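You operate a simulated robot arm through the tools that you are given. There is no shell and no other tool. Be economical: measure what you need, move in short steps, check, and stop when the job is done.

The job below is to be done with a simulated two-armed robot. You get a single attempt, and the scene is never put back.

TASK
Swap the blue pump's white cartridge for the yellow one and close it.
Fine: hold the pump while the cap turns; the white cartridge goes in the scrap tub; the cap ends screwed home.

It is judged by the outcome, as a careful person would: the job done as asked, and still so three seconds after it is handed in. It fails if anything else is knocked over, pushed out of place, dropped, spilled or broken. Lids that push on must go on centred and level and be pressed home; caps that screw on are set level and turned clockwise until they are tight.

THE ROBOT
Two 6-joint arms with two-finger parallel grippers on one trunk, on a base that drives. Base frame: it is fixed to the floor where the robot stands at the start and does not move with it; the origin is under the middle of the robot, x ahead of it, y to its left, z up; the surface under the hand at the start is at about z = 860. Readings come in mm, degrees, newtons and seconds.
The left shoulder is at the start at [60, 187, 1197], the right one opposite. With the tool pointing down near the work surface each hand reaches from about 200 to 620 mm from the robot's upright axis, wherever it stands, measured 20 degrees to its own side. Places, roughly: black scrap tub [500, -200, 900]; blue cartridge pump [500, 100, 900]; blue cartridge pump (7x7x13 cm) [500, 100, 900]; top of the steel fitting bench [600, -200, 900]. Payload 1.57 kg a hand.
Tool frame (each hand has its own): the origin (TCP) lies between the finger pads and is the grasp point; the fingertips stand 30 mm ahead of it; z points along the fingers, y is the line along which they close. The gripper opens to 110 mm. The fingers are 24 mm wide and 12 mm thick; the gripper's body (48 by 112 mm) begins 78 mm behind the TCP.
Orientation is that of the tool frame in the base frame, as a unit quaternion [x, y, z, w]. With the fingers straight down and closing along the base's y, the tool's x points along the base's -x, its y along +y and its z along -z.

THE INTERFACE
- The arms move only by the tool send_rows. It takes "left_steps", "right_steps" or both (then of equal length, played together; a hand with none holds still); each is a list of rows, each an object (a shift or turn left out is 0, a gripper value left out holds the last) with "xyz": the shift along the base's x, y, z in mm, a list of three; "turn": the turn, a rotation vector about the base's x, y, z in degrees, a list of three; "jaw": the closure, from 0 (fully open) to 1 (shut). In form: [{"xyz": [x, y, z], "turn": [rx, ry, rz], "jaw": jaw}, ...]. A call has 1 to 20 rows; each row shifts and turns the commanded pose from where the row before left it. Rows are played at 5 a second. More than 50 mm and 8.6 degrees between two rows, or a gripper value outside its range, and nothing of the call is played. Where a pose cannot be reached the arm comes as near as it can. A force on the tool above 90 N (or 10 N above the force at the start of the call, whichever is more), or a blocked arm, ends the call early, and 0.2 s more pass. Each finger travels about 153 mm/s and halts on what it meets, pressing with about 33 N; the grip force reading is that of the motor and also rises with nothing between the fingers. The clock runs only during rows and for 0.2 s after the last one: add rows that do not move to give the fingers time. The reply holds the time, the measured pose of the TCP, the force on the tool along the base axes, the opening and the grip force, in the units named above and with some noise, with the torque about the TCP (base axes, N m) and any sound that the robot's microphone picked up.
- Cameras (640 x 400 px; columns grow to the right, rows downward): "scene" is now at [11, 6, 1738.3]; the picture's right is [0.11, -0.99, 0.00], its down [-0.84, -0.09, -0.53] and it looks along [0.53, 0.06, -0.85] (base axes); focal length 263 px, centre (320, 200). "left" rides on the left gripper at [70, -16, -141] in its tool frame; the picture's right is [0.23, 0.97, 0.00], its down [-0.86, 0.20, -0.48] and it looks along [-0.47, 0.11, 0.88] (tool axes); focal length 222 px, centre (320, 200). "right" rides on the right gripper at [70, 16, -141] in its tool frame; the picture's right is [-0.23, 0.97, 0.00], its down [-0.86, -0.20, -0.48] and it looks along [-0.47, -0.11, 0.88] (tool axes); focal length 222 px, centre (320, 200). There is no depth. A picture from a camera that has moved, and an enlarged one, comes with that camera's place and axes in the base frame and with its lens. The place of the scene camera against the robot may be out by one fixed shift of up to 12 mm in any direction.
- grab_frame(camera): a new picture of that camera. No time passes.
- lift_body(by): slides the trunk up (or, below 0, down) by that many mm; the arms and the scene camera ride with it, the base frame stays. It gives what a move gives, with no picture.
- drive_base(legs): drives the robot by 1 to 6 legs, each [ahead, left, turn to the left] in mm, mm and degrees, along the robot's own axes; the way and the turn of a leg run together, so that a leg with both is an arc; at most 1500 mm and 180 degrees a leg. The arms and the cameras ride along, it lands a little off, and it stops where it bumps. It gives what a move gives.
- turn_head(pan, tilt): turns the head with the scene camera to pan (to the left, within 86 degrees either way) and tilt (down, from -29 to 69), counted from straight ahead of the robot. It gives what a move gives.
- inspect(camera, box): a new picture of the part [left, top, right, bottom] of that camera's present view, enlarged. No time passes.
- job_done(): hands the job in; it is judged then, once.

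Go step by step. Nothing tells you exact positions but the pictures and the camera data: compare them with the known pose of the tool, close in by small moves and look again before you grip or let go. The budget is 120 turns and 88 pictures, counting those below and the enlarged ones. Unless the task says otherwise, let go and move clear before handing in, and close with one line.

The tools are called as a command line: name --argument value ..., lists and objects as JSON in quotes. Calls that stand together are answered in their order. send_rows: Moves the arms, as the interface text tells. Its arguments: {"type":"object","properties":{"left_steps":{"type":"array","items":{"type":"object","properties":{"xyz":{"type":"array","items":{"type":"number"}},"turn":{"type":"array","items":{"type":"number"}},"jaw":{"type":"number"}}}},"right_steps":{"type":"array","items":{"type":"object","properties":{"xyz":{"type":"array","items":{"type":"number"}},"turn":{"type":"array","items":{"type":"number"}},"jaw":{"type":"number"}}}}},"required":[]} The other tools are called the same way: lift_body (by) slides the trunk up or down; drive_base (legs) drives the base; turn_head (pan, tilt) turns the head that bears the scene camera; grab_frame (camera) takes a picture; inspect (camera, box) takes an enlarged picture of a part of a camera's view; job_done () hands the job in.

At the start:

```text
time: 0.0
left_tcp_pos: [393.3, 235.8, 1269.8]
left_ee_rot: [-0.001, 1.0, 0.0, 0.0]
left_wrist_force: [-0.7, -0.1, 0.5]
left_moment: [-0.03, -0.02, 0.03]
left_grip_width: 109.9
left_finger_force: 0.2
right_tcp_pos: [432.1, -67.4, 1206.8]
right_ee_rot: [0.0, 1.0, 0.0, 0.0]
right_wrist_force: [-0.1, -0.2, -0.4]
right_moment: [0.04, -0.01, 0.01]
right_grip_width: 110.1
right_finger_force: 0.1
trunk travel left (down, up): [-825.0, 165.0]
robot x, y, heading: [0.5, 0.2, 0.1]
head pan, tilt: [6.1, 58.1]
```

scene: 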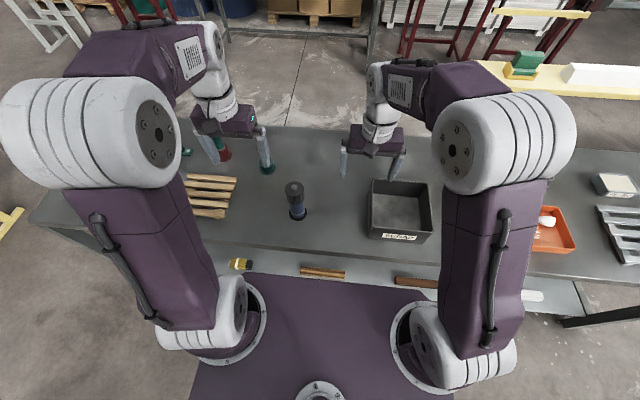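
right: 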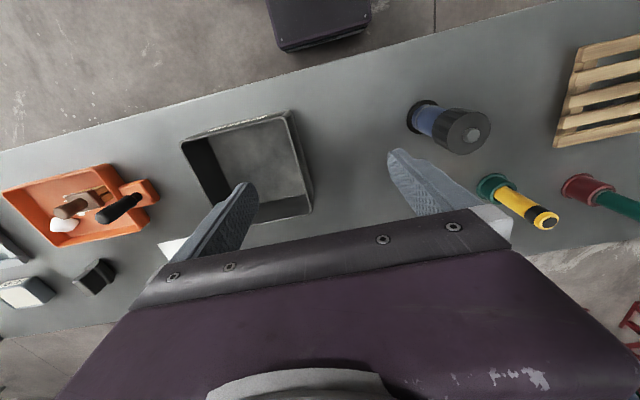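
left: 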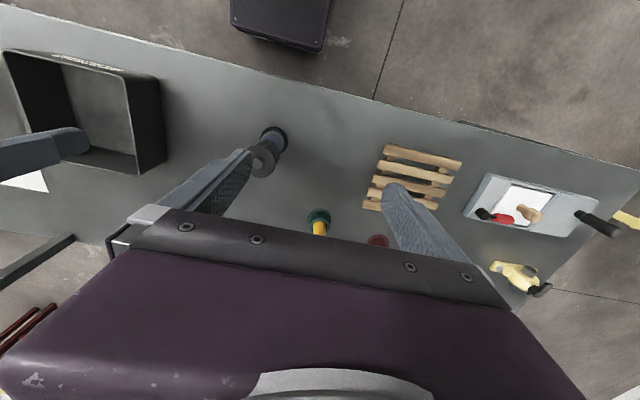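

I see the blue pump with a dark cap in front, a yellow cartridge standing in a green holder behind it, a red/green one to the left, and the black tub on the right. I'll take enlarged views to measure.

inspect --camera "scene" --box '[180, 120, 340, 220]'

inspect --camera "right" --box '[380, 80, 640, 242]'

inspect --camera "left" --box '[220, 100, 480, 262]'

```text
4.00 times, centred on (260, 170) of scene
camera zoom: at [11.0, 6.0, 1738.3], right [0.11, -0.99, 0.0], down [-0.84, -0.09, -0.53], along [0.53, 0.06, -0.85], focal length 1052 px, centre (560, 320)
```

zoom: 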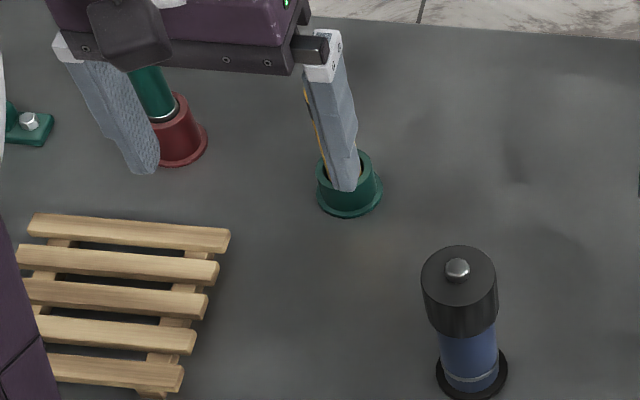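

```text
2.46 times, centred on (510, 161) of right
camera zoom: at [362.2, -51.7, 1348.7], right [0.23, 0.97, 0.0], down [0.86, -0.2, 0.48], along [0.47, -0.11, -0.88], focal length 547 px, centre (-148, 296)
```

zoom: 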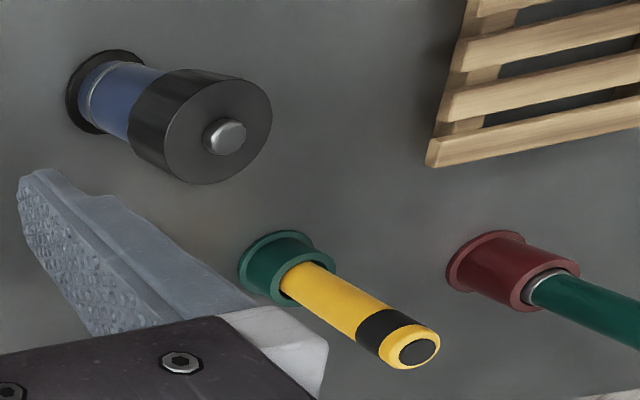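

```text
2.46 times, centred on (350, 181) of left
camera zoom: at [322.6, 219.0, 1410.4], right [-0.23, 0.97, 0.0], down [0.86, 0.2, 0.48], along [0.47, 0.11, -0.88], focal length 547 px, centre (246, 247)
```

zoom: 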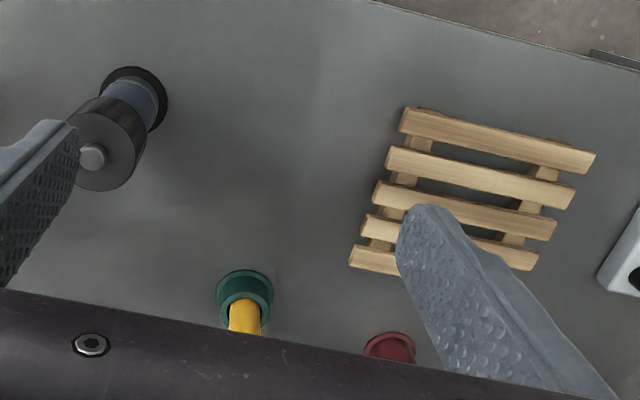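

The pump is near [480,140], z 857–1027, and the yellow cartridge holder is near [686,304], which is out of reach from here. I'll look down to see how much room the base has before driving.

turn_head --pan 0 --tilt 69

grab_frame --camera "scene"

```text
time: 0.7
left_tcp_pos: [393.6, 236.6, 1269.6]
left_ee_rot: [0.0, 1.0, -0.001, 0.0]
left_wrist_force: [0.2, -0.4, -0.3]
left_moment: [0.0, 0.0, -0.03]
left_grip_width: 110.0
left_finger_force: 0.1
right_tcp_pos: [431.8, -67.8, 1207.4]
right_ee_rot: [0.0, 1.0, 0.0, 0.0]
right_wrist_force: [0.3, 0.2, 1.2]
right_moment: [0.02, 0.01, -0.01]
right_grip_width: 109.9
right_finger_force: 0.1
trunk travel left (down, up): [-825.0, 165.0]
robot x, y, heading: [-2.3, 1.8, -0.2]
head pan, tilt: [0.0, 68.8]
```

```text
81 pictures are left
camera scene: at [-1.5, -1.2, 1726.7], right [0.0, -1.0, 0.0], down [-0.93, 0.0, -0.36], along [0.36, 0.0, -0.93], focal length 263 px, centre (320, 200)
```

scene: 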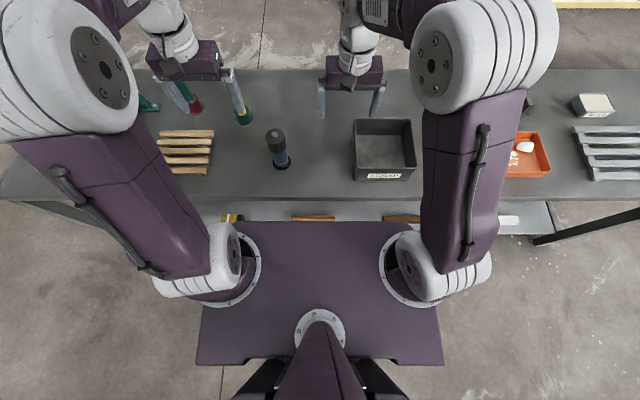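

The bench edge is near x=335 and the platform front near x≈200, so there is around 100 mm of room. I'll shift left so the pump lies in front, and go ahead a little.

drive_base --legs '[[0, 130, 0], [80, 0, 0]]'

grab_frame --camera "scene"

grab_frame --camera "right"

grab_frame --camera "left"

```text
time: 2.7
left_tcp_pos: [466.4, 367.7, 1272.6]
left_ee_rot: [-0.002, 1.0, 0.0, 0.003]
left_wrist_force: [-1.2, 0.3, -0.8]
left_moment: [0.0, -0.07, 0.0]
left_grip_width: 109.9
left_finger_force: 0.0
right_tcp_pos: [505.9, 63.9, 1209.1]
right_ee_rot: [-0.001, 1.0, 0.0, 0.003]
right_wrist_force: [-0.5, -0.2, 0.0]
right_moment: [0.01, -0.08, 0.02]
right_grip_width: 110.1
right_finger_force: 0.1
trunk travel left (down, up): [-825.0, 165.0]
robot x, y, heading: [82.9, 130.3, 0.1]
head pan, tilt: [0.0, 68.8]
```

```text
80 pictures are left
camera scene: at [70.0, 128.6, 1726.6], right [0.0, -1.0, 0.0], down [-0.93, 0.0, -0.37], along [0.37, 0.0, -0.93], focal length 263 px, centre (320, 200)
```

scene: 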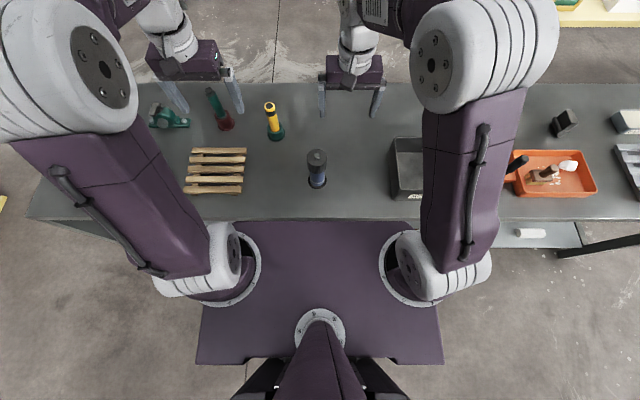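

```text
79 pictures are left
camera right: at [435.7, 79.6, 1350.7], right [0.22, 0.97, 0.0], down [0.85, -0.2, 0.48], along [0.47, -0.11, -0.88], focal length 222 px, centre (320, 200)
```

right: 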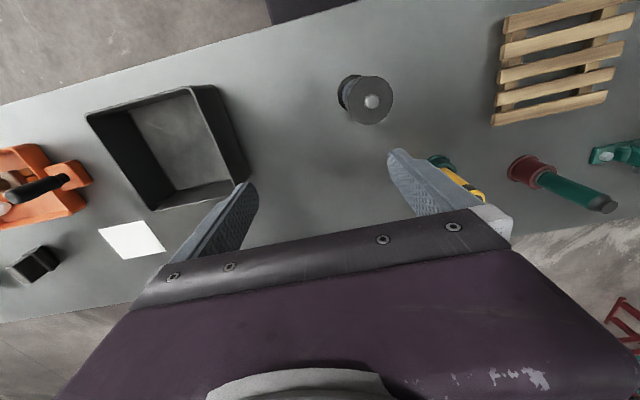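

```text
78 pictures are left
camera left: at [394.9, 350.1, 1412.3], right [-0.23, 0.97, 0.0], down [0.85, 0.2, 0.48], along [0.47, 0.11, -0.88], focal length 222 px, centre (320, 200)
```

left: 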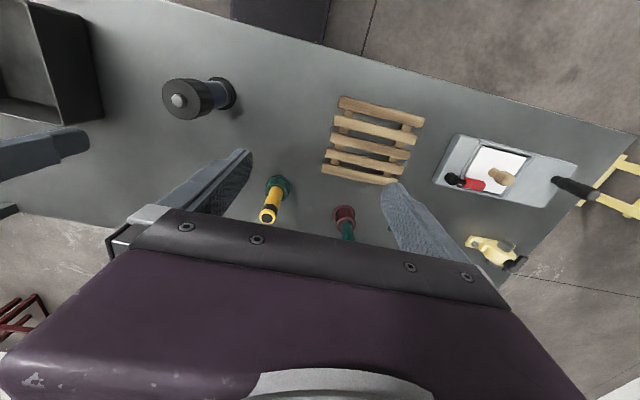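

The pump axis triangulates to about (478.5, 140.3), with the cap spanning z≈960–1017. I'll turn the left hand (up high) to point sideways towards −y with its camera on top, so it can hold the pump body from the side.

send_rows --left_steps '[{"turn": [0, 0, 8.1]}, {"turn": [0, 0, 8.1]}, {"turn": [0, 0, 8.1]}, {"turn": [0, 0, 8.1]}, {"turn": [0, 0, 8.1]}, {"turn": [0, 0, 8.1]}, {"turn": [0, 0, 8.1]}, {"turn": [0, 0, 8.1]}, {"turn": [0, 0, 8.1]}, {"turn": [0, 0, 8.1]}, {"turn": [0, 0, 8.1]}, {"turn": [0, 0, 8.1]}, {"turn": [0, 0, 8.1]}, {}]'

```text
time: 5.7
left_tcp_pos: [472.4, 368.2, 1269.7]
left_ee_rot: [0.797, -0.604, 0.0, 0.0]
left_wrist_force: [0.2, -0.4, 0.2]
left_moment: [0.0, 0.0, 0.02]
left_grip_width: 110.0
left_finger_force: 0.0
right_tcp_pos: [511.8, 65.2, 1207.3]
right_ee_rot: [-0.002, 1.0, 0.0, -0.001]
right_wrist_force: [0.8, 0.0, -0.3]
right_moment: [0.04, -0.01, 0.01]
right_grip_width: 110.2
right_finger_force: 0.0
trunk travel left (down, up): [-825.0, 165.0]
robot x, y, heading: [79.6, 129.3, 0.5]
head pan, tilt: [0.0, 68.8]
```

send_rows --left_steps '[{"turn": [-7.73, -2.07, 0], "xyz": [0, -12, -8]}, {"turn": [-7.73, -2.07, 0], "xyz": [0, -12, -8]}, {"turn": [-7.73, -2.07, 0], "xyz": [0, -12, -8]}, {"turn": [-7.73, -2.07, 0], "xyz": [0, -12, -8]}, {"turn": [-7.73, -2.07, 0], "xyz": [0, -12, -8]}, {"turn": [-7.73, -2.07, 0], "xyz": [0, -12, -8]}, {"turn": [-7.73, -2.07, 0], "xyz": [0, -12, -8]}, {"turn": [-7.73, -2.07, 0], "xyz": [0, -12, -8]}, {"turn": [-7.73, -2.07, 0], "xyz": [0, -12, -8]}, {"turn": [-7.73, -2.07, 0], "xyz": [0, -12, -8]}, {}]'

grab_frame --camera "scene"

grab_frame --camera "left"

```text
time: 8.1
left_tcp_pos: [473.0, 247.3, 1189.1]
left_ee_rot: [0.609, -0.464, 0.509, 0.394]
left_wrist_force: [0.9, -1.1, -0.4]
left_moment: [0.01, -0.01, -0.01]
left_grip_width: 110.0
left_finger_force: 0.0
right_tcp_pos: [510.8, 64.0, 1208.0]
right_ee_rot: [-0.001, 1.0, 0.0, 0.0]
right_wrist_force: [0.7, 0.2, 0.7]
right_moment: [-0.04, -0.04, 0.0]
right_grip_width: 110.1
right_finger_force: 0.1
trunk travel left (down, up): [-825.0, 165.0]
robot x, y, heading: [82.3, 129.9, 0.5]
head pan, tilt: [0.0, 68.8]
```

```text
77 pictures are left
camera scene: at [77.6, 129.0, 1726.6], right [0.0, -1.0, 0.0], down [-0.93, 0.0, -0.36], along [0.36, 0.0, -0.93], focal length 263 px, centre (320, 200)
```

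scene: 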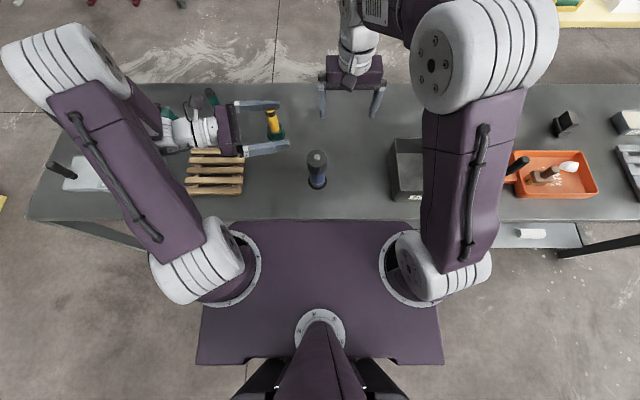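

```text
76 pictures are left
camera left: at [454.9, 373.5, 1281.8], right [-0.93, -0.29, 0.23], down [-0.36, 0.54, -0.76], along [0.1, -0.79, -0.61], focal length 222 px, centre (320, 200)
```

left: 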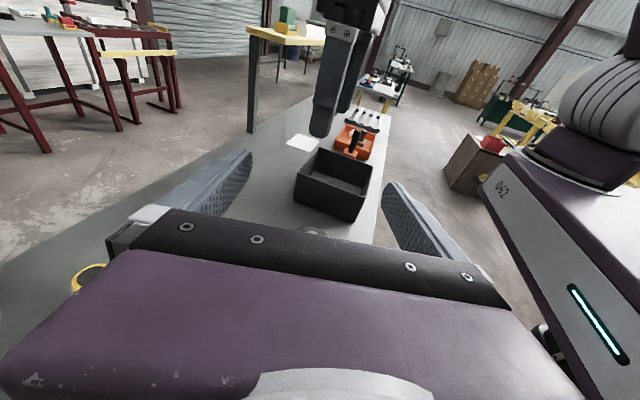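

The left hand points sideways well. I'll pitch it 10° more down (for wrist clearance) and lower it to beside the pump.

send_rows --left_steps '[{"turn": [4.83, 1.29, 0], "xyz": [-6, 0, -40]}, {"turn": [4.83, 1.29, 0], "xyz": [-6, 0, -40]}, {"xyz": [-6, 0, -40]}, {"xyz": [-5, 0, -40]}, {"xyz": [0, 0, -40]}, {"xyz": [0, 0, -40]}, {"xyz": [0, 0, -24]}, {}]'

grab_frame --camera "left"

grab_frame --camera "right"

```text
time: 9.9
left_tcp_pos: [448.6, 247.6, 926.2]
left_ee_rot: [0.652, -0.496, 0.454, 0.351]
left_wrist_force: [-0.6, -0.1, -0.5]
left_moment: [-0.02, -0.02, 0.02]
left_grip_width: 110.2
left_finger_force: 0.0
right_tcp_pos: [513.1, 62.8, 1207.2]
right_ee_rot: [-0.002, 1.0, -0.001, 0.0]
right_wrist_force: [0.2, 0.1, 0.1]
right_moment: [0.02, 0.01, 0.0]
right_grip_width: 109.7
right_finger_force: 0.1
trunk travel left (down, up): [-825.0, 165.0]
robot x, y, heading: [82.2, 127.9, 0.4]
head pan, tilt: [0.0, 68.8]
```

```text
75 pictures are left
camera left: at [436.0, 356.8, 1040.4], right [-0.92, -0.33, 0.22], down [-0.39, 0.66, -0.64], along [0.06, -0.67, -0.74], focal length 222 px, centre (320, 200)
```

left: 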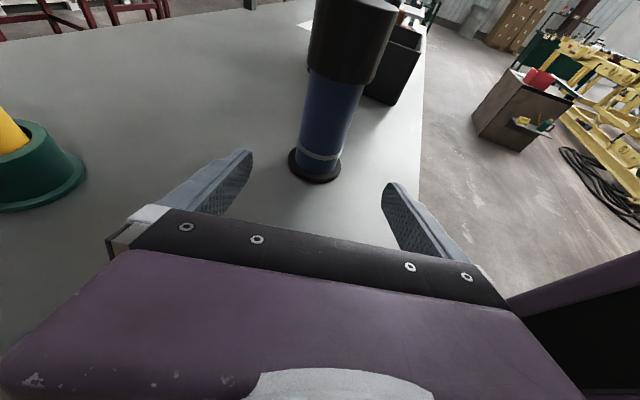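

```text
74 pictures are left
camera right: at [441.8, 79.8, 1348.9], right [0.22, 0.97, 0.0], down [0.86, -0.2, 0.48], along [0.47, -0.11, -0.88], focal length 222 px, centre (320, 200)
```

right: 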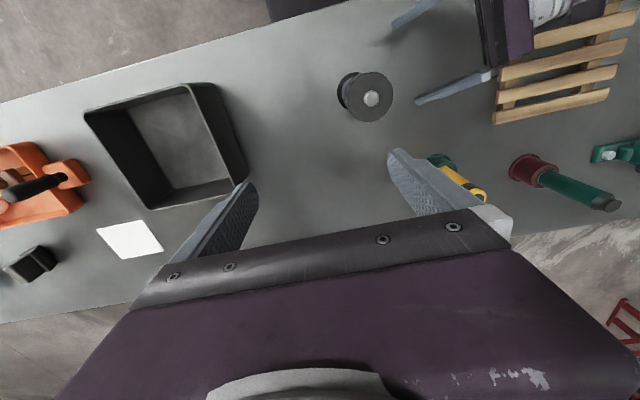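

The left hand sits squarely in front of the pump; the axis shows at about (477.5,140.5) in its frame. I'll advance and close on the blue body.

send_rows --left_steps '[{"xyz": [7.2, -26.7, -2.8]}, {"xyz": [7.2, -26.7, -2.8]}, {"xyz": [7.2, -26.7, -2.7]}, {"xyz": [7.2, -26.7, -2.7]}, {}]'

grab_frame --camera "left"

```text
time: 11.1
left_tcp_pos: [479.5, 142.3, 915.4]
left_ee_rot: [0.652, -0.496, 0.454, 0.351]
left_wrist_force: [0.3, -0.9, -0.3]
left_moment: [0.0, 0.02, 0.01]
left_grip_width: 110.1
left_finger_force: 0.0
right_tcp_pos: [511.3, 64.9, 1207.8]
right_ee_rot: [-0.001, 1.0, 0.001, 0.0]
right_wrist_force: [0.9, -0.2, 0.2]
right_moment: [0.03, 0.01, -0.01]
right_grip_width: 109.8
right_finger_force: 0.0
trunk travel left (down, up): [-825.0, 165.0]
robot x, y, heading: [82.2, 132.2, 0.2]
head pan, tilt: [0.0, 68.8]
```

```text
73 pictures are left
camera left: at [466.8, 251.7, 1028.7], right [-0.92, -0.33, 0.22], down [-0.39, 0.66, -0.64], along [0.06, -0.67, -0.74], focal length 222 px, centre (320, 200)
```

left: 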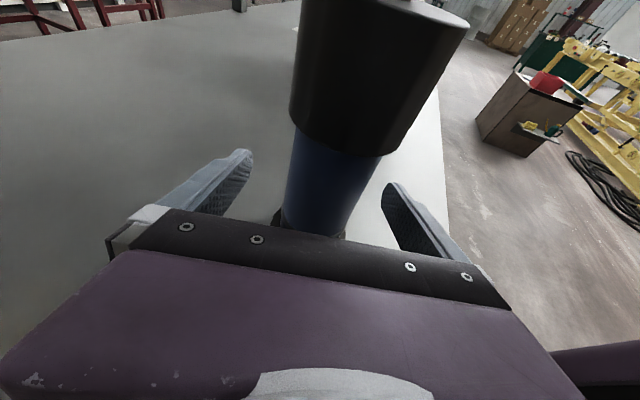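

send_rows --left_steps '[{"xyz": [-3, -0.8, 0], "jaw": 0.3}, {"jaw": 0.42}, {}]'

inspect --camera "left" --box '[200, 100, 440, 250]'

```text
time: 11.9
left_tcp_pos: [476.3, 142.3, 916.1]
left_ee_rot: [0.652, -0.496, 0.454, 0.352]
left_wrist_force: [-0.6, 0.5, 0.3]
left_moment: [-0.02, 0.02, -0.01]
left_grip_width: 63.9
left_finger_force: 0.1
right_tcp_pos: [511.8, 64.8, 1207.8]
right_ee_rot: [-0.002, 1.0, 0.0, 0.001]
right_wrist_force: [0.8, 1.0, -0.7]
right_moment: [0.0, 0.0, -0.01]
right_grip_width: 109.9
right_finger_force: 0.1
trunk travel left (down, up): [-825.0, 165.0]
robot x, y, heading: [78.7, 129.6, 0.4]
head pan, tilt: [0.0, 68.8]
```

```text
2.67 times, centred on (320, 175) of left
camera zoom: at [463.5, 250.8, 1028.4], right [-0.92, -0.33, 0.22], down [-0.39, 0.66, -0.64], along [0.06, -0.67, -0.74], focal length 592 px, centre (320, 267)
```

zoom: 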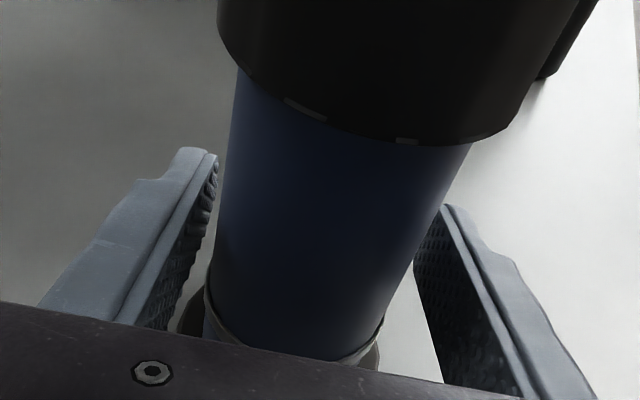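

send_rows --left_steps '[{"jaw": 0.48}, {"jaw": 0.52}, {"jaw": 0.6}, {"jaw": 0.7}, {}]'

inspect --camera "left" --box '[200, 0, 520, 200]'

inspect --camera "right" --box '[300, 40, 460, 140]'

```text
time: 13.1
left_tcp_pos: [476.0, 141.4, 915.0]
left_ee_rot: [0.652, -0.496, 0.454, 0.351]
left_wrist_force: [2.2, 0.2, 1.8]
left_moment: [0.09, -0.34, -0.01]
left_grip_width: 49.3
left_finger_force: 32.9
right_tcp_pos: [512.1, 64.4, 1207.8]
right_ee_rot: [-0.002, 1.0, 0.0, 0.0]
right_wrist_force: [-0.4, -0.2, -0.1]
right_moment: [0.01, 0.01, 0.01]
right_grip_width: 109.7
right_finger_force: 0.0
trunk travel left (down, up): [-825.0, 165.0]
robot x, y, heading: [78.3, 132.8, 0.3]
head pan, tilt: [0.0, 68.8]
```

```text
2.00 times, centred on (360, 100) of left
camera zoom: at [463.7, 250.9, 1028.5], right [-0.92, -0.33, 0.22], down [-0.39, 0.66, -0.64], along [0.06, -0.67, -0.74], focal length 444 px, centre (240, 400)
```

zoom: 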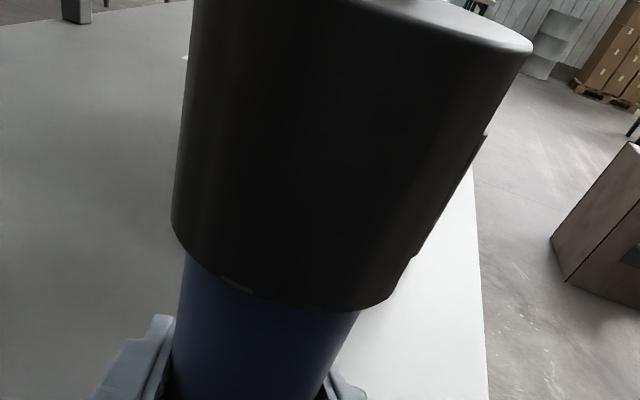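

```text
4.00 times, centred on (380, 90) of right
camera zoom: at [442.1, 80.2, 1348.8], right [0.22, 0.97, 0.0], down [0.86, -0.2, 0.48], along [0.47, -0.11, -0.88], focal length 888 px, centre (80, 640)
```

zoom: 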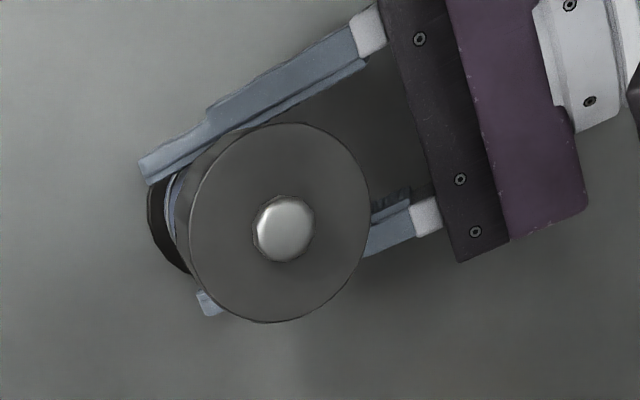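

The pump is held (49 mm body), and the cap axis from the right camera is about (476.4,141), diameter ≈61 mm. I'll bring the right hand over it with yaw −80° so it can then turn counter-clockwise.

send_rows --right_steps '[{"xyz": [-3.6, 7.6, -8.8], "turn": [0, 0, -8], "jaw": 0.15}, {"xyz": [-3.6, 7.6, -8.8], "turn": [0, 0, -8]}, {"xyz": [-3.6, 7.6, -8.8], "turn": [0, 0, -8]}, {"xyz": [-3.6, 7.6, -8.8], "turn": [0, 0, -8]}, {"xyz": [-3.6, 7.6, -8.8], "turn": [0, 0, -8]}, {"xyz": [-3.6, 7.6, -8.8], "turn": [0, 0, -8]}, {"xyz": [-3.6, 7.6, -8.8], "turn": [0, 0, -8]}, {"xyz": [-3.6, 7.6, -8.8], "turn": [0, 0, -8]}, {"xyz": [-3.6, 7.6, -8.8], "turn": [0, 0, -8]}, {"xyz": [-3.6, 7.6, -8.8], "turn": [0, 0, -8]}, {}]'

grab_frame --camera "right"

```text
time: 15.5
left_tcp_pos: [477.3, 142.2, 915.3]
left_ee_rot: [0.652, -0.496, 0.454, 0.351]
left_wrist_force: [3.2, 0.6, 5.9]
left_moment: [0.17, -0.57, 0.03]
left_grip_width: 49.1
left_finger_force: 33.2
right_tcp_pos: [476.0, 141.3, 1119.6]
right_ee_rot: [0.642, 0.767, 0.0, -0.001]
right_wrist_force: [0.7, 0.2, 0.0]
right_moment: [0.02, -0.01, -0.03]
right_grip_width: 93.5
right_finger_force: 0.1
trunk travel left (down, up): [-825.0, 165.0]
robot x, y, heading: [81.9, 130.5, 0.2]
head pan, tilt: [0.0, 68.8]
```

```text
69 pictures are left
camera right: at [479.6, 212.5, 1260.5], right [1.0, -0.05, 0.0], down [-0.05, -0.88, 0.48], along [-0.03, -0.48, -0.88], focal length 222 px, centre (320, 200)
```

right: 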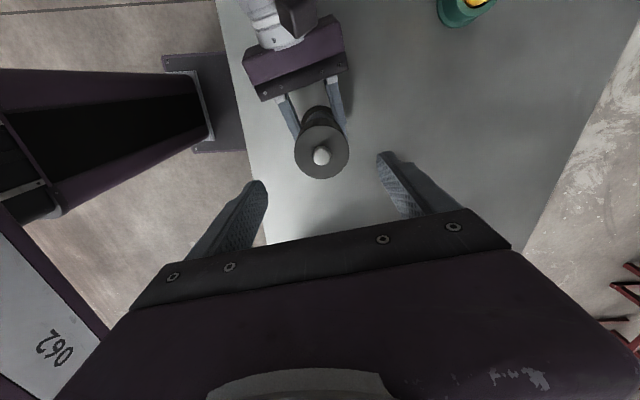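

send_rows --right_steps '[{"xyz": [0.3, 0, -30]}, {"xyz": [0.3, 0, -30]}, {"xyz": [0, 0, -20]}, {"xyz": [0, 0, -20]}, {"xyz": [0, 0, -19]}, {}]'

grab_frame --camera "right"

grab_frame --camera "left"

```text
time: 16.9
left_tcp_pos: [476.9, 142.8, 916.3]
left_ee_rot: [0.652, -0.496, 0.454, 0.351]
left_wrist_force: [0.9, 0.4, 5.5]
left_moment: [0.07, -0.43, 0.07]
left_grip_width: 49.5
left_finger_force: 33.5
right_tcp_pos: [474.6, 140.8, 1000.5]
right_ee_rot: [0.641, 0.767, 0.0, 0.0]
right_wrist_force: [0.6, 0.4, -0.4]
right_moment: [-0.03, 0.03, 0.03]
right_grip_width: 93.3
right_finger_force: 0.1
trunk travel left (down, up): [-825.0, 165.0]
robot x, y, heading: [77.7, 130.8, 0.6]
head pan, tilt: [0.0, 68.8]
```

```text
68 pictures are left
camera right: at [479.9, 212.3, 1142.1], right [1.0, -0.05, 0.0], down [-0.05, -0.88, 0.48], along [-0.02, -0.48, -0.88], focal length 222 px, centre (320, 200)
```

right: 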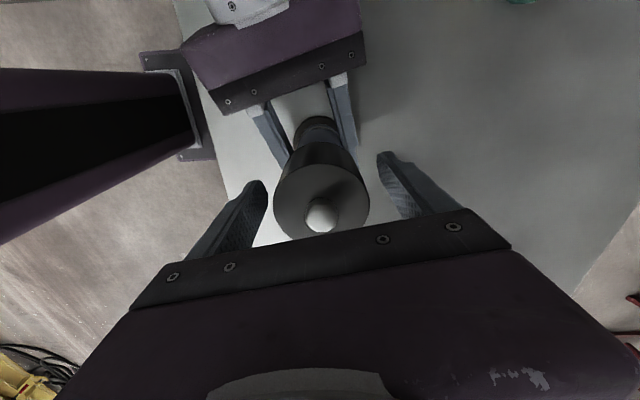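

```text
67 pictures are left
camera left: at [463.1, 250.9, 1028.6], right [-0.92, -0.33, 0.22], down [-0.39, 0.66, -0.64], along [0.06, -0.67, -0.74], focal length 222 px, centre (320, 200)
```

left: 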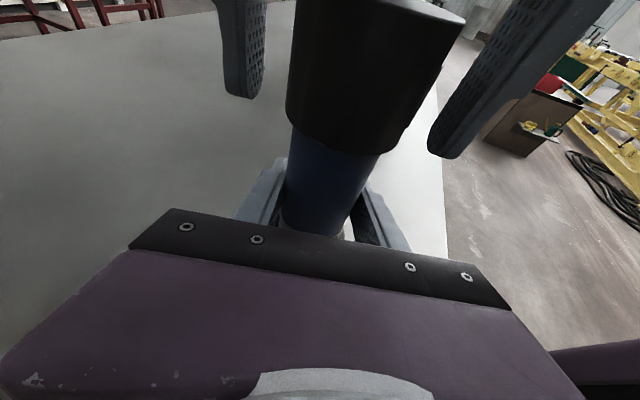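

Fingers straddle the cap evenly. Closing on the cap.

send_rows --right_steps '[{"xyz": [1, 0, 0], "jaw": 0.35}, {"jaw": 0.42}, {"jaw": 0.47}, {"jaw": 0.55}, {"jaw": 0.65}, {}]'

```text
time: 18.3
left_tcp_pos: [475.6, 142.8, 914.9]
left_ee_rot: [0.652, -0.496, 0.454, 0.351]
left_wrist_force: [2.7, 0.3, 3.7]
left_moment: [0.13, -0.61, 0.04]
left_grip_width: 48.9
left_finger_force: 33.4
right_tcp_pos: [476.9, 141.2, 1000.7]
right_ee_rot: [0.642, 0.767, 0.0, 0.0]
right_wrist_force: [-2.2, 1.0, 0.7]
right_moment: [0.04, 0.68, -0.02]
right_grip_width: 61.1
right_finger_force: 32.8
trunk travel left (down, up): [-825.0, 165.0]
robot x, y, heading: [76.2, 130.6, 0.3]
head pan, tilt: [0.0, 68.8]
```

send_rows --right_steps '[{"turn": [0, 0, 8]}, {"turn": [0, 0, 8]}, {"turn": [0, 0, 8]}, {"turn": [0, 0, 8]}, {}]'

grab_frame --camera "left"

```text
time: 19.5
left_tcp_pos: [476.7, 141.8, 915.7]
left_ee_rot: [0.652, -0.497, 0.453, 0.351]
left_wrist_force: [3.1, -5.5, 2.4]
left_moment: [0.73, -0.53, 0.07]
left_grip_width: 48.9
left_finger_force: 32.8
right_tcp_pos: [477.2, 139.9, 1000.6]
right_ee_rot: [0.405, 0.915, 0.001, 0.0]
right_wrist_force: [-4.0, 7.4, 0.9]
right_moment: [-0.04, 0.71, -0.01]
right_grip_width: 61.4
right_finger_force: 33.0
trunk travel left (down, up): [-825.0, 165.0]
robot x, y, heading: [80.4, 128.3, 0.4]
head pan, tilt: [0.0, 68.8]
```

```text
66 pictures are left
camera left: at [463.2, 251.0, 1028.6], right [-0.92, -0.33, 0.22], down [-0.39, 0.66, -0.64], along [0.06, -0.67, -0.74], focal length 222 px, centre (320, 200)
```

left: 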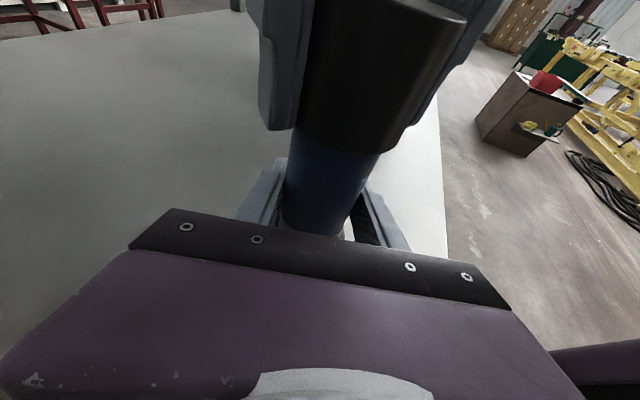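

send_rows --right_steps '[{"turn": [0, 0, 8]}, {"turn": [0, 0, 8]}, {"turn": [0, 0, 8]}, {"turn": [0, 0, 8]}, {"turn": [0, 0, 8]}, {"turn": [0, 0, 8]}, {"turn": [0, 0, 8]}, {"turn": [0, 0, 8]}, {"turn": [0, 0, 8]}, {"turn": [0, 0, 8]}, {"turn": [0, 0, 8]}, {"turn": [0, 0, 8]}, {"turn": [0, 0, 8]}, {"turn": [0, 0, 8]}, {"turn": [0, 0, 8]}, {"turn": [0, 0, 8]}, {}]'

inspect --camera "left" --box '[200, 0, 520, 200]'

```text
time: 23.1
left_tcp_pos: [476.5, 143.0, 916.4]
left_ee_rot: [0.652, -0.496, 0.453, 0.351]
left_wrist_force: [2.6, 1.5, 1.3]
left_moment: [0.36, -1.05, 0.05]
left_grip_width: 49.0
left_finger_force: 33.2
right_tcp_pos: [476.1, 142.1, 1000.9]
right_ee_rot: [-0.645, 0.765, -0.001, 0.0]
right_wrist_force: [0.0, 2.9, 9.6]
right_moment: [0.59, 0.62, -0.02]
right_grip_width: 61.1
right_finger_force: 33.1
trunk travel left (down, up): [-825.0, 165.0]
robot x, y, heading: [79.0, 127.5, 0.2]
head pan, tilt: [0.0, 68.8]
```

```text
2.00 times, centred on (360, 100) of left
camera zoom: at [462.9, 251.3, 1028.7], right [-0.92, -0.33, 0.22], down [-0.39, 0.66, -0.64], along [0.06, -0.67, -0.74], focal length 444 px, centre (240, 400)
```

zoom: 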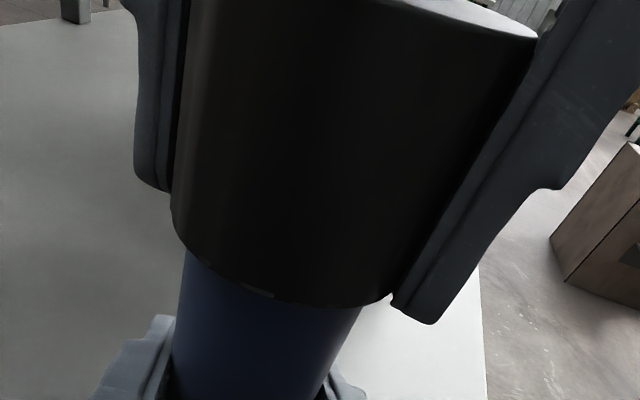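

The cap turns with the hand, and it is pushing up slightly as it unscrews. I'll keep turning in the same grip with a tiny rise.

send_rows --right_steps '[{"turn": [0, 0, 8], "xyz": [0, 0, 0.3]}, {"turn": [0, 0, 8], "xyz": [0, 0, 0.2]}, {"turn": [0, 0, 8], "xyz": [0, 0, 0.2]}, {"turn": [0, 0, 8], "xyz": [0, 0, 0.1]}, {"turn": [0, 0, 8], "xyz": [0, 0, 0.1]}, {"turn": [0, 0, 8], "xyz": [0, 0, 0.1]}, {"turn": [0, 0, 8], "xyz": [0, 0, 0.1]}, {"turn": [0, 0, 8], "xyz": [0, 0, 0.1]}, {"turn": [0, 0, 8], "xyz": [0, 0, 0.1]}, {}]'

```text
time: 25.3
left_tcp_pos: [475.3, 141.7, 915.6]
left_ee_rot: [0.652, -0.496, 0.453, 0.351]
left_wrist_force: [-3.0, 0.4, 2.3]
left_moment: [0.15, -0.08, 0.05]
left_grip_width: 48.9
left_finger_force: 33.4
right_tcp_pos: [476.1, 139.8, 1002.0]
right_ee_rot: [0.971, -0.239, 0.0, 0.001]
right_wrist_force: [-0.4, -0.4, -0.2]
right_moment: [0.01, 0.0, 0.0]
right_grip_width: 61.2
right_finger_force: 33.0
trunk travel left (down, up): [-825.0, 165.0]
robot x, y, heading: [83.6, 129.8, 0.4]
head pan, tilt: [0.0, 68.8]
```

All forces on the right hand have vanished, so the cap may be free. I'll lift gently and look.

send_rows --right_steps '[{"xyz": [0, 0, 2]}, {"xyz": [0, 0, 3]}, {"xyz": [0, 0, 5]}, {"xyz": [0, 0, 5]}, {}]'

grab_frame --camera "left"

```text
time: 26.5
left_tcp_pos: [475.9, 141.6, 914.7]
left_ee_rot: [0.652, -0.496, 0.453, 0.351]
left_wrist_force: [-2.2, 0.3, 2.5]
left_moment: [0.07, -0.08, 0.04]
left_grip_width: 48.9
left_finger_force: 33.0
right_tcp_pos: [477.3, 140.6, 1018.1]
right_ee_rot: [0.971, -0.24, 0.0, 0.0]
right_wrist_force: [-0.3, 0.0, 0.3]
right_moment: [0.0, 0.03, -0.01]
right_grip_width: 60.8
right_finger_force: 33.1
trunk travel left (down, up): [-825.0, 165.0]
robot x, y, heading: [86.6, 132.2, 0.4]
head pan, tilt: [0.0, 68.8]
```

```text
64 pictures are left
camera left: at [462.9, 250.7, 1028.7], right [-0.92, -0.33, 0.22], down [-0.39, 0.66, -0.64], along [0.06, -0.67, -0.74], focal length 222 px, centre (320, 200)
```

left: 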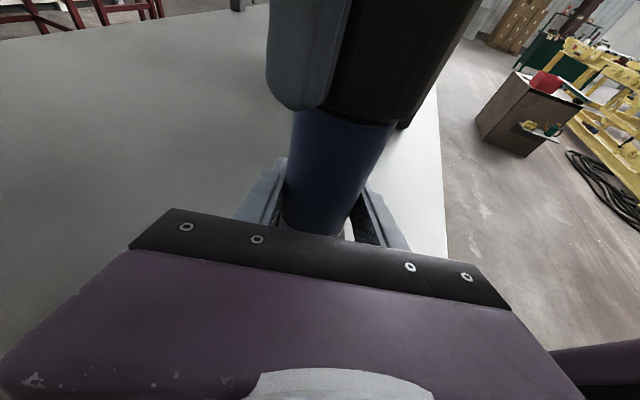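

The cap rises freely. I'll keep raising it straight up, in two stages, and look under it.

send_rows --right_steps '[{"xyz": [0, 0, 10]}, {"xyz": [0, 0, 10]}, {"xyz": [0, 0, 10]}, {"xyz": [0, 0, 10]}, {"xyz": [0, 0, 10]}, {"xyz": [0, 0, 10]}, {}]'

grab_frame --camera "left"

grab_frame --camera "scene"

```text
time: 28.1
left_tcp_pos: [476.1, 142.6, 916.1]
left_ee_rot: [0.652, -0.496, 0.454, 0.351]
left_wrist_force: [-2.2, -0.2, 2.2]
left_moment: [0.16, -0.12, 0.03]
left_grip_width: 48.6
left_finger_force: 32.8
right_tcp_pos: [477.0, 140.8, 1075.8]
right_ee_rot: [0.971, -0.239, 0.0, -0.001]
right_wrist_force: [0.1, -0.2, -0.3]
right_moment: [-0.02, -0.03, -0.02]
right_grip_width: 60.7
right_finger_force: 32.9
trunk travel left (down, up): [-825.0, 165.0]
robot x, y, heading: [81.6, 134.3, 0.2]
head pan, tilt: [0.0, 68.8]
```

```text
63 pictures are left
camera left: at [463.1, 250.8, 1028.7], right [-0.92, -0.33, 0.22], down [-0.39, 0.66, -0.64], along [0.06, -0.67, -0.74], focal length 222 px, centre (320, 200)
```

left: 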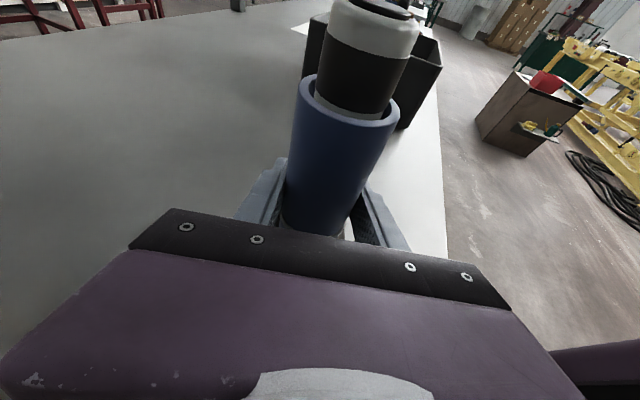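

```text
62 pictures are left
camera scene: at [77.4, 129.4, 1726.6], right [0.0, -1.0, 0.0], down [-0.93, 0.0, -0.36], along [0.36, 0.0, -0.93], focal length 263 px, centre (320, 200)
```

scene: 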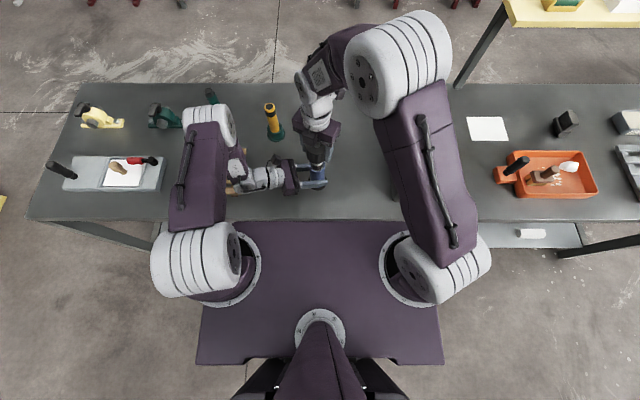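

The cap is off and the white cartridge (black band) stands in the pump. I'll set the cap upright on clear bench near (545,15), keeping the hand yaw so the thread phase is known.

send_rows --right_steps '[{"xyz": [0, 0, 10]}, {"xyz": [0, 0, 10]}, {"xyz": [11, -21, 0]}, {"xyz": [11, -21, 0]}, {"xyz": [12, -21, 0]}, {"xyz": [12, -21, -10]}, {"xyz": [11, -21, -15]}, {"xyz": [11, -21, -20]}, {"xyz": [0, 0, -25]}, {"xyz": [0, 0, -25]}, {"xyz": [0, 0, -25]}, {"xyz": [0, 0, -25]}, {"xyz": [0, 0, -20]}, {}]'

grab_frame --camera "right"

grab_frame --camera "left"

```text
time: 31.1
left_tcp_pos: [476.8, 142.0, 916.1]
left_ee_rot: [0.652, -0.496, 0.453, 0.351]
left_wrist_force: [-0.6, -0.2, 4.2]
left_moment: [0.14, -0.29, 0.06]
left_grip_width: 48.7
left_finger_force: 32.9
right_tcp_pos: [544.4, 13.8, 933.7]
right_ee_rot: [0.971, -0.24, 0.0, 0.0]
right_wrist_force: [-0.9, 0.6, -2.3]
right_moment: [0.0, 0.02, 0.0]
right_grip_width: 60.8
right_finger_force: 33.1
trunk travel left (down, up): [-825.0, 165.0]
robot x, y, heading: [80.1, 132.2, 0.2]
head pan, tilt: [0.0, 68.8]
```

```text
61 pictures are left
camera right: at [598.6, -33.6, 1074.2], right [-0.66, -0.76, 0.0], down [-0.66, 0.58, 0.48], along [-0.36, 0.31, -0.88], focal length 222 px, centre (320, 200)
```

right: 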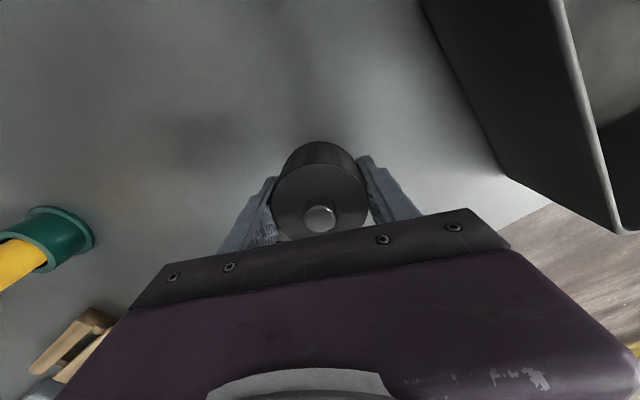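

```text
60 pictures are left
camera left: at [463.2, 250.7, 1028.7], right [-0.92, -0.33, 0.22], down [-0.39, 0.66, -0.64], along [0.06, -0.67, -0.74], focal length 222 px, centre (320, 200)
```

left: 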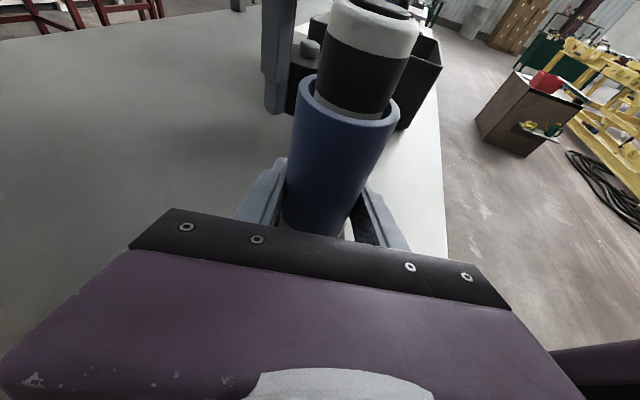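

send_rows --right_steps '[{"xyz": [0, 0, -15]}, {"xyz": [0, 0, -12]}, {"xyz": [0, 0, -4]}, {}]'

inspect --camera "left" --box '[220, 0, 380, 130]'

```text
time: 32.1
left_tcp_pos: [476.7, 142.1, 915.5]
left_ee_rot: [0.652, -0.496, 0.454, 0.351]
left_wrist_force: [0.2, 0.3, 4.4]
left_moment: [0.13, -0.29, 0.03]
left_grip_width: 48.8
left_finger_force: 33.3
right_tcp_pos: [545.9, 14.4, 900.5]
right_ee_rot: [0.971, -0.24, 0.0, 0.001]
right_wrist_force: [0.4, -0.4, -0.1]
right_moment: [-0.01, -0.01, 0.02]
right_grip_width: 60.5
right_finger_force: 32.8
trunk travel left (down, up): [-825.0, 165.0]
robot x, y, heading: [80.1, 129.8, 0.5]
head pan, tilt: [0.0, 68.8]
```

```text
3.08 times, centred on (300, 65) of left
camera zoom: at [463.2, 250.8, 1028.7], right [-0.92, -0.33, 0.22], down [-0.39, 0.66, -0.64], along [0.06, -0.67, -0.74], focal length 684 px, centre (382, 615)
```

zoom: 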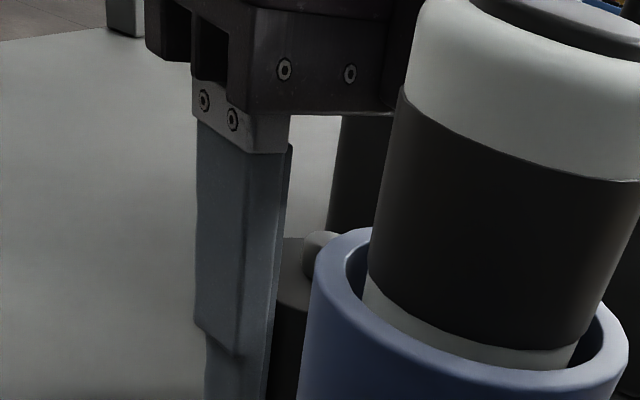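

Still no contact; lowering in 1.5 mm steps until force appears.

send_rows --right_steps '[{"xyz": [0, 0, -1.5]}, {"xyz": [0, 0, -1.5]}, {}]'

send_rows --right_steps '[{"xyz": [0, 0, -1.5]}, {"xyz": [0, 0, -1]}, {}]'

```text
time: 32.9
left_tcp_pos: [476.2, 142.9, 915.1]
left_ee_rot: [0.652, -0.496, 0.454, 0.351]
left_wrist_force: [-0.2, 1.4, 5.8]
left_moment: [0.15, -0.3, 0.01]
left_grip_width: 48.8
left_finger_force: 32.7
right_tcp_pos: [544.9, 15.2, 897.3]
right_ee_rot: [0.971, -0.24, 0.0, 0.0]
right_wrist_force: [0.5, -0.3, -0.9]
right_moment: [0.0, 0.02, -0.03]
right_grip_width: 60.7
right_finger_force: 32.8
trunk travel left (down, up): [-825.0, 165.0]
robot x, y, heading: [81.2, 128.8, 0.1]
head pan, tilt: [0.0, 68.8]
```

```text
time: 33.7
left_tcp_pos: [476.3, 142.3, 915.4]
left_ee_rot: [0.652, -0.496, 0.454, 0.351]
left_wrist_force: [-0.1, 0.8, 3.1]
left_moment: [0.15, -0.32, 0.07]
left_grip_width: 48.6
left_finger_force: 33.6
right_tcp_pos: [545.0, 15.1, 895.6]
right_ee_rot: [0.971, -0.24, 0.0, 0.0]
right_wrist_force: [-0.7, -0.5, -0.7]
right_moment: [-0.02, -0.04, -0.01]
right_grip_width: 60.8
right_finger_force: 33.0
trunk travel left (down, up): [-825.0, 165.0]
robot x, y, heading: [79.7, 131.2, 0.4]
head pan, tilt: [0.0, 68.8]
```

send_rows --right_steps '[{"xyz": [0, 0, -1]}, {"xyz": [0, 0, -1]}, {}]'

send_rows --right_steps '[{"xyz": [0, 0, -1]}, {"xyz": [0, 0, -1]}, {}]'

```text
time: 34.5
left_tcp_pos: [476.2, 141.5, 914.9]
left_ee_rot: [0.652, -0.496, 0.454, 0.351]
left_wrist_force: [0.5, 2.3, 4.6]
left_moment: [0.16, -0.32, 0.08]
left_grip_width: 48.3
left_finger_force: 32.6
right_tcp_pos: [544.6, 15.1, 893.6]
right_ee_rot: [0.971, -0.24, -0.001, -0.001]
right_wrist_force: [0.8, 1.1, 0.0]
right_moment: [0.02, 0.01, 0.03]
right_grip_width: 60.6
right_finger_force: 32.9
trunk travel left (down, up): [-825.0, 165.0]
robot x, y, heading: [82.2, 128.4, 0.4]
head pan, tilt: [0.0, 68.8]
```

```text
time: 35.3
left_tcp_pos: [476.4, 141.6, 914.6]
left_ee_rot: [0.652, -0.496, 0.454, 0.351]
left_wrist_force: [-0.3, 1.5, 4.4]
left_moment: [0.14, -0.29, 0.09]
left_grip_width: 48.4
left_finger_force: 32.9
right_tcp_pos: [546.6, 15.2, 891.9]
right_ee_rot: [0.971, -0.24, 0.0, -0.001]
right_wrist_force: [-1.0, 0.8, -0.8]
right_moment: [0.0, 0.01, 0.0]
right_grip_width: 60.8
right_finger_force: 33.1
trunk travel left (down, up): [-825.0, 165.0]
robot x, y, heading: [79.0, 131.5, 0.3]
head pan, tilt: [0.0, 68.8]
```

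inspect --camera "right" --box '[220, 120, 440, 250]'

send_rows --right_steps '[{"xyz": [0, 0, -1]}, {"xyz": [0, 0, -1]}, {}]'

send_rows --right_steps '[{"xyz": [0, 0, -1]}, {}]'

```text
2.91 times, centred on (330, 185) of right
camera zoom: at [599.0, -32.6, 1032.5], right [-0.66, -0.76, 0.0], down [-0.66, 0.58, 0.48], along [-0.36, 0.31, -0.88], focal length 646 px, centre (291, 244)
```

zoom: 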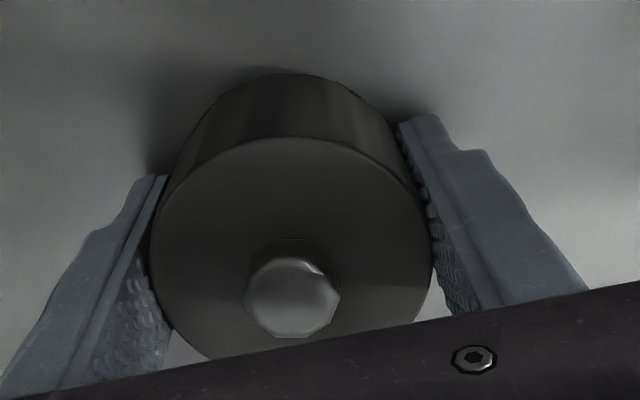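

```text
time: 36.1
left_tcp_pos: [475.0, 141.6, 915.2]
left_ee_rot: [0.652, -0.496, 0.454, 0.351]
left_wrist_force: [1.3, 1.1, 0.4]
left_moment: [-0.02, -0.2, 0.03]
left_grip_width: 48.6
left_finger_force: 33.1
right_tcp_pos: [544.9, 14.0, 888.8]
right_ee_rot: [0.971, -0.24, 0.001, 0.0]
right_wrist_force: [-1.6, -2.1, 10.3]
right_moment: [-0.29, 0.32, -0.01]
right_grip_width: 60.8
right_finger_force: 32.8
trunk travel left (down, up): [-825.0, 165.0]
robot x, y, heading: [75.1, 131.6, 0.3]
head pan, tilt: [0.0, 68.8]
```

```text
time: 36.7
left_tcp_pos: [474.3, 142.7, 915.6]
left_ee_rot: [0.652, -0.496, 0.454, 0.35]
left_wrist_force: [-0.2, -0.5, -1.5]
left_moment: [0.03, -0.03, -0.01]
left_grip_width: 48.5
left_finger_force: 32.8
right_tcp_pos: [546.0, 15.7, 889.9]
right_ee_rot: [0.971, -0.24, 0.002, 0.0]
right_wrist_force: [2.5, -3.5, 28.7]
right_moment: [-0.85, 0.72, 0.04]
right_grip_width: 60.9
right_finger_force: 32.7
trunk travel left (down, up): [-825.0, 165.0]
robot x, y, heading: [76.2, 130.4, 0.2]
head pan, tilt: [0.0, 68.8]
```

Contact: cap is on the bench at TCP z≈889.5. Relieve 1 mm, release, and rise.

send_rows --right_steps '[{"xyz": [0, 0, 1]}, {"jaw": 0.4}, {"jaw": 0.3}, {"jaw": 0.15}, {}, {"xyz": [0, 0, 30]}, {"xyz": [0, 0, 40]}, {"xyz": [0, 0, 40]}, {"xyz": [0, 0, 40]}, {"xyz": [0, 0, 40]}, {}]'

grab_frame --camera "right"

```text
time: 39.1
left_tcp_pos: [475.9, 142.6, 915.8]
left_ee_rot: [0.652, -0.496, 0.453, 0.351]
left_wrist_force: [0.3, 0.4, 4.1]
left_moment: [0.07, -0.31, 0.03]
left_grip_width: 48.7
left_finger_force: 32.8
right_tcp_pos: [546.4, 16.2, 1081.2]
right_ee_rot: [0.971, -0.24, 0.0, 0.0]
right_wrist_force: [0.5, 0.6, -0.5]
right_moment: [-0.01, -0.01, 0.01]
right_grip_width: 93.4
right_finger_force: 0.1
trunk travel left (down, up): [-825.0, 165.0]
robot x, y, heading: [82.1, 131.5, 0.3]
head pan, tilt: [0.0, 68.8]
```

```text
57 pictures are left
camera right: at [600.4, -31.5, 1221.3], right [-0.66, -0.76, 0.0], down [-0.66, 0.58, 0.48], along [-0.36, 0.31, -0.88], focal length 222 px, centre (320, 200)
```

right: 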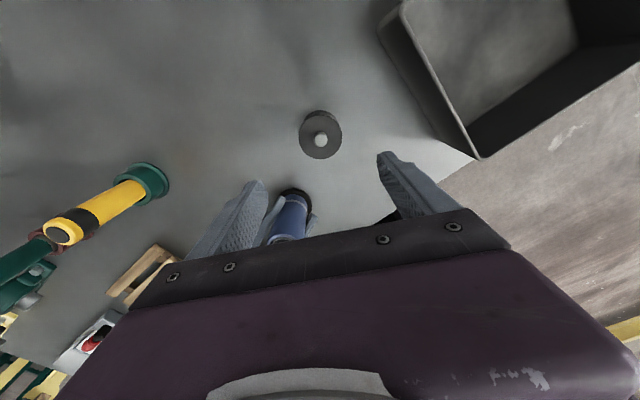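

The cap stands safely at about (545.5,15.5). Next the right hand goes over the pump to draw out the white cartridge (exposed from rim z≈987 to ≈1017).

send_rows --right_steps '[{"xyz": [-10, 17.9, 0], "turn": [0, 0, -8], "jaw": 0.3}, {"xyz": [-10, 17.9, 0], "turn": [0, 0, -8]}, {"xyz": [-10, 17.9, 0], "turn": [0, 0, -8]}, {"xyz": [-10, 17.9, 0], "turn": [0, 0, -8]}, {"xyz": [-10, 17.9, 0], "turn": [0, 0, -8]}, {"xyz": [-10, 17.9, 0], "turn": [0, 0, -8]}, {"xyz": [-10, 17.9, 0], "turn": [0, 0, -8]}, {}]'

grab_frame --camera "right"

```text
time: 40.9
left_tcp_pos: [476.4, 141.0, 914.8]
left_ee_rot: [0.652, -0.496, 0.453, 0.351]
left_wrist_force: [0.3, 1.5, 4.3]
left_moment: [0.12, -0.3, 0.07]
left_grip_width: 48.4
left_finger_force: 33.2
right_tcp_pos: [473.1, 140.0, 1079.4]
right_ee_rot: [0.744, -0.669, 0.0, 0.0]
right_wrist_force: [0.0, -0.2, 0.5]
right_moment: [0.01, 0.01, -0.03]
right_grip_width: 76.9
right_finger_force: 0.1
trunk travel left (down, up): [-825.0, 165.0]
robot x, y, heading: [80.5, 132.3, 0.2]
head pan, tilt: [0.0, 68.8]
```

```text
56 pictures are left
camera right: at [464.8, 69.2, 1221.0], right [-0.99, 0.12, 0.0], down [0.11, 0.87, 0.48], along [0.06, 0.47, -0.88], focal length 222 px, centre (320, 200)
```

right: 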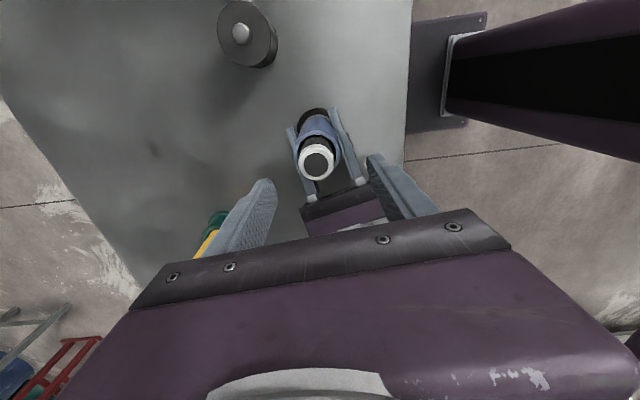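

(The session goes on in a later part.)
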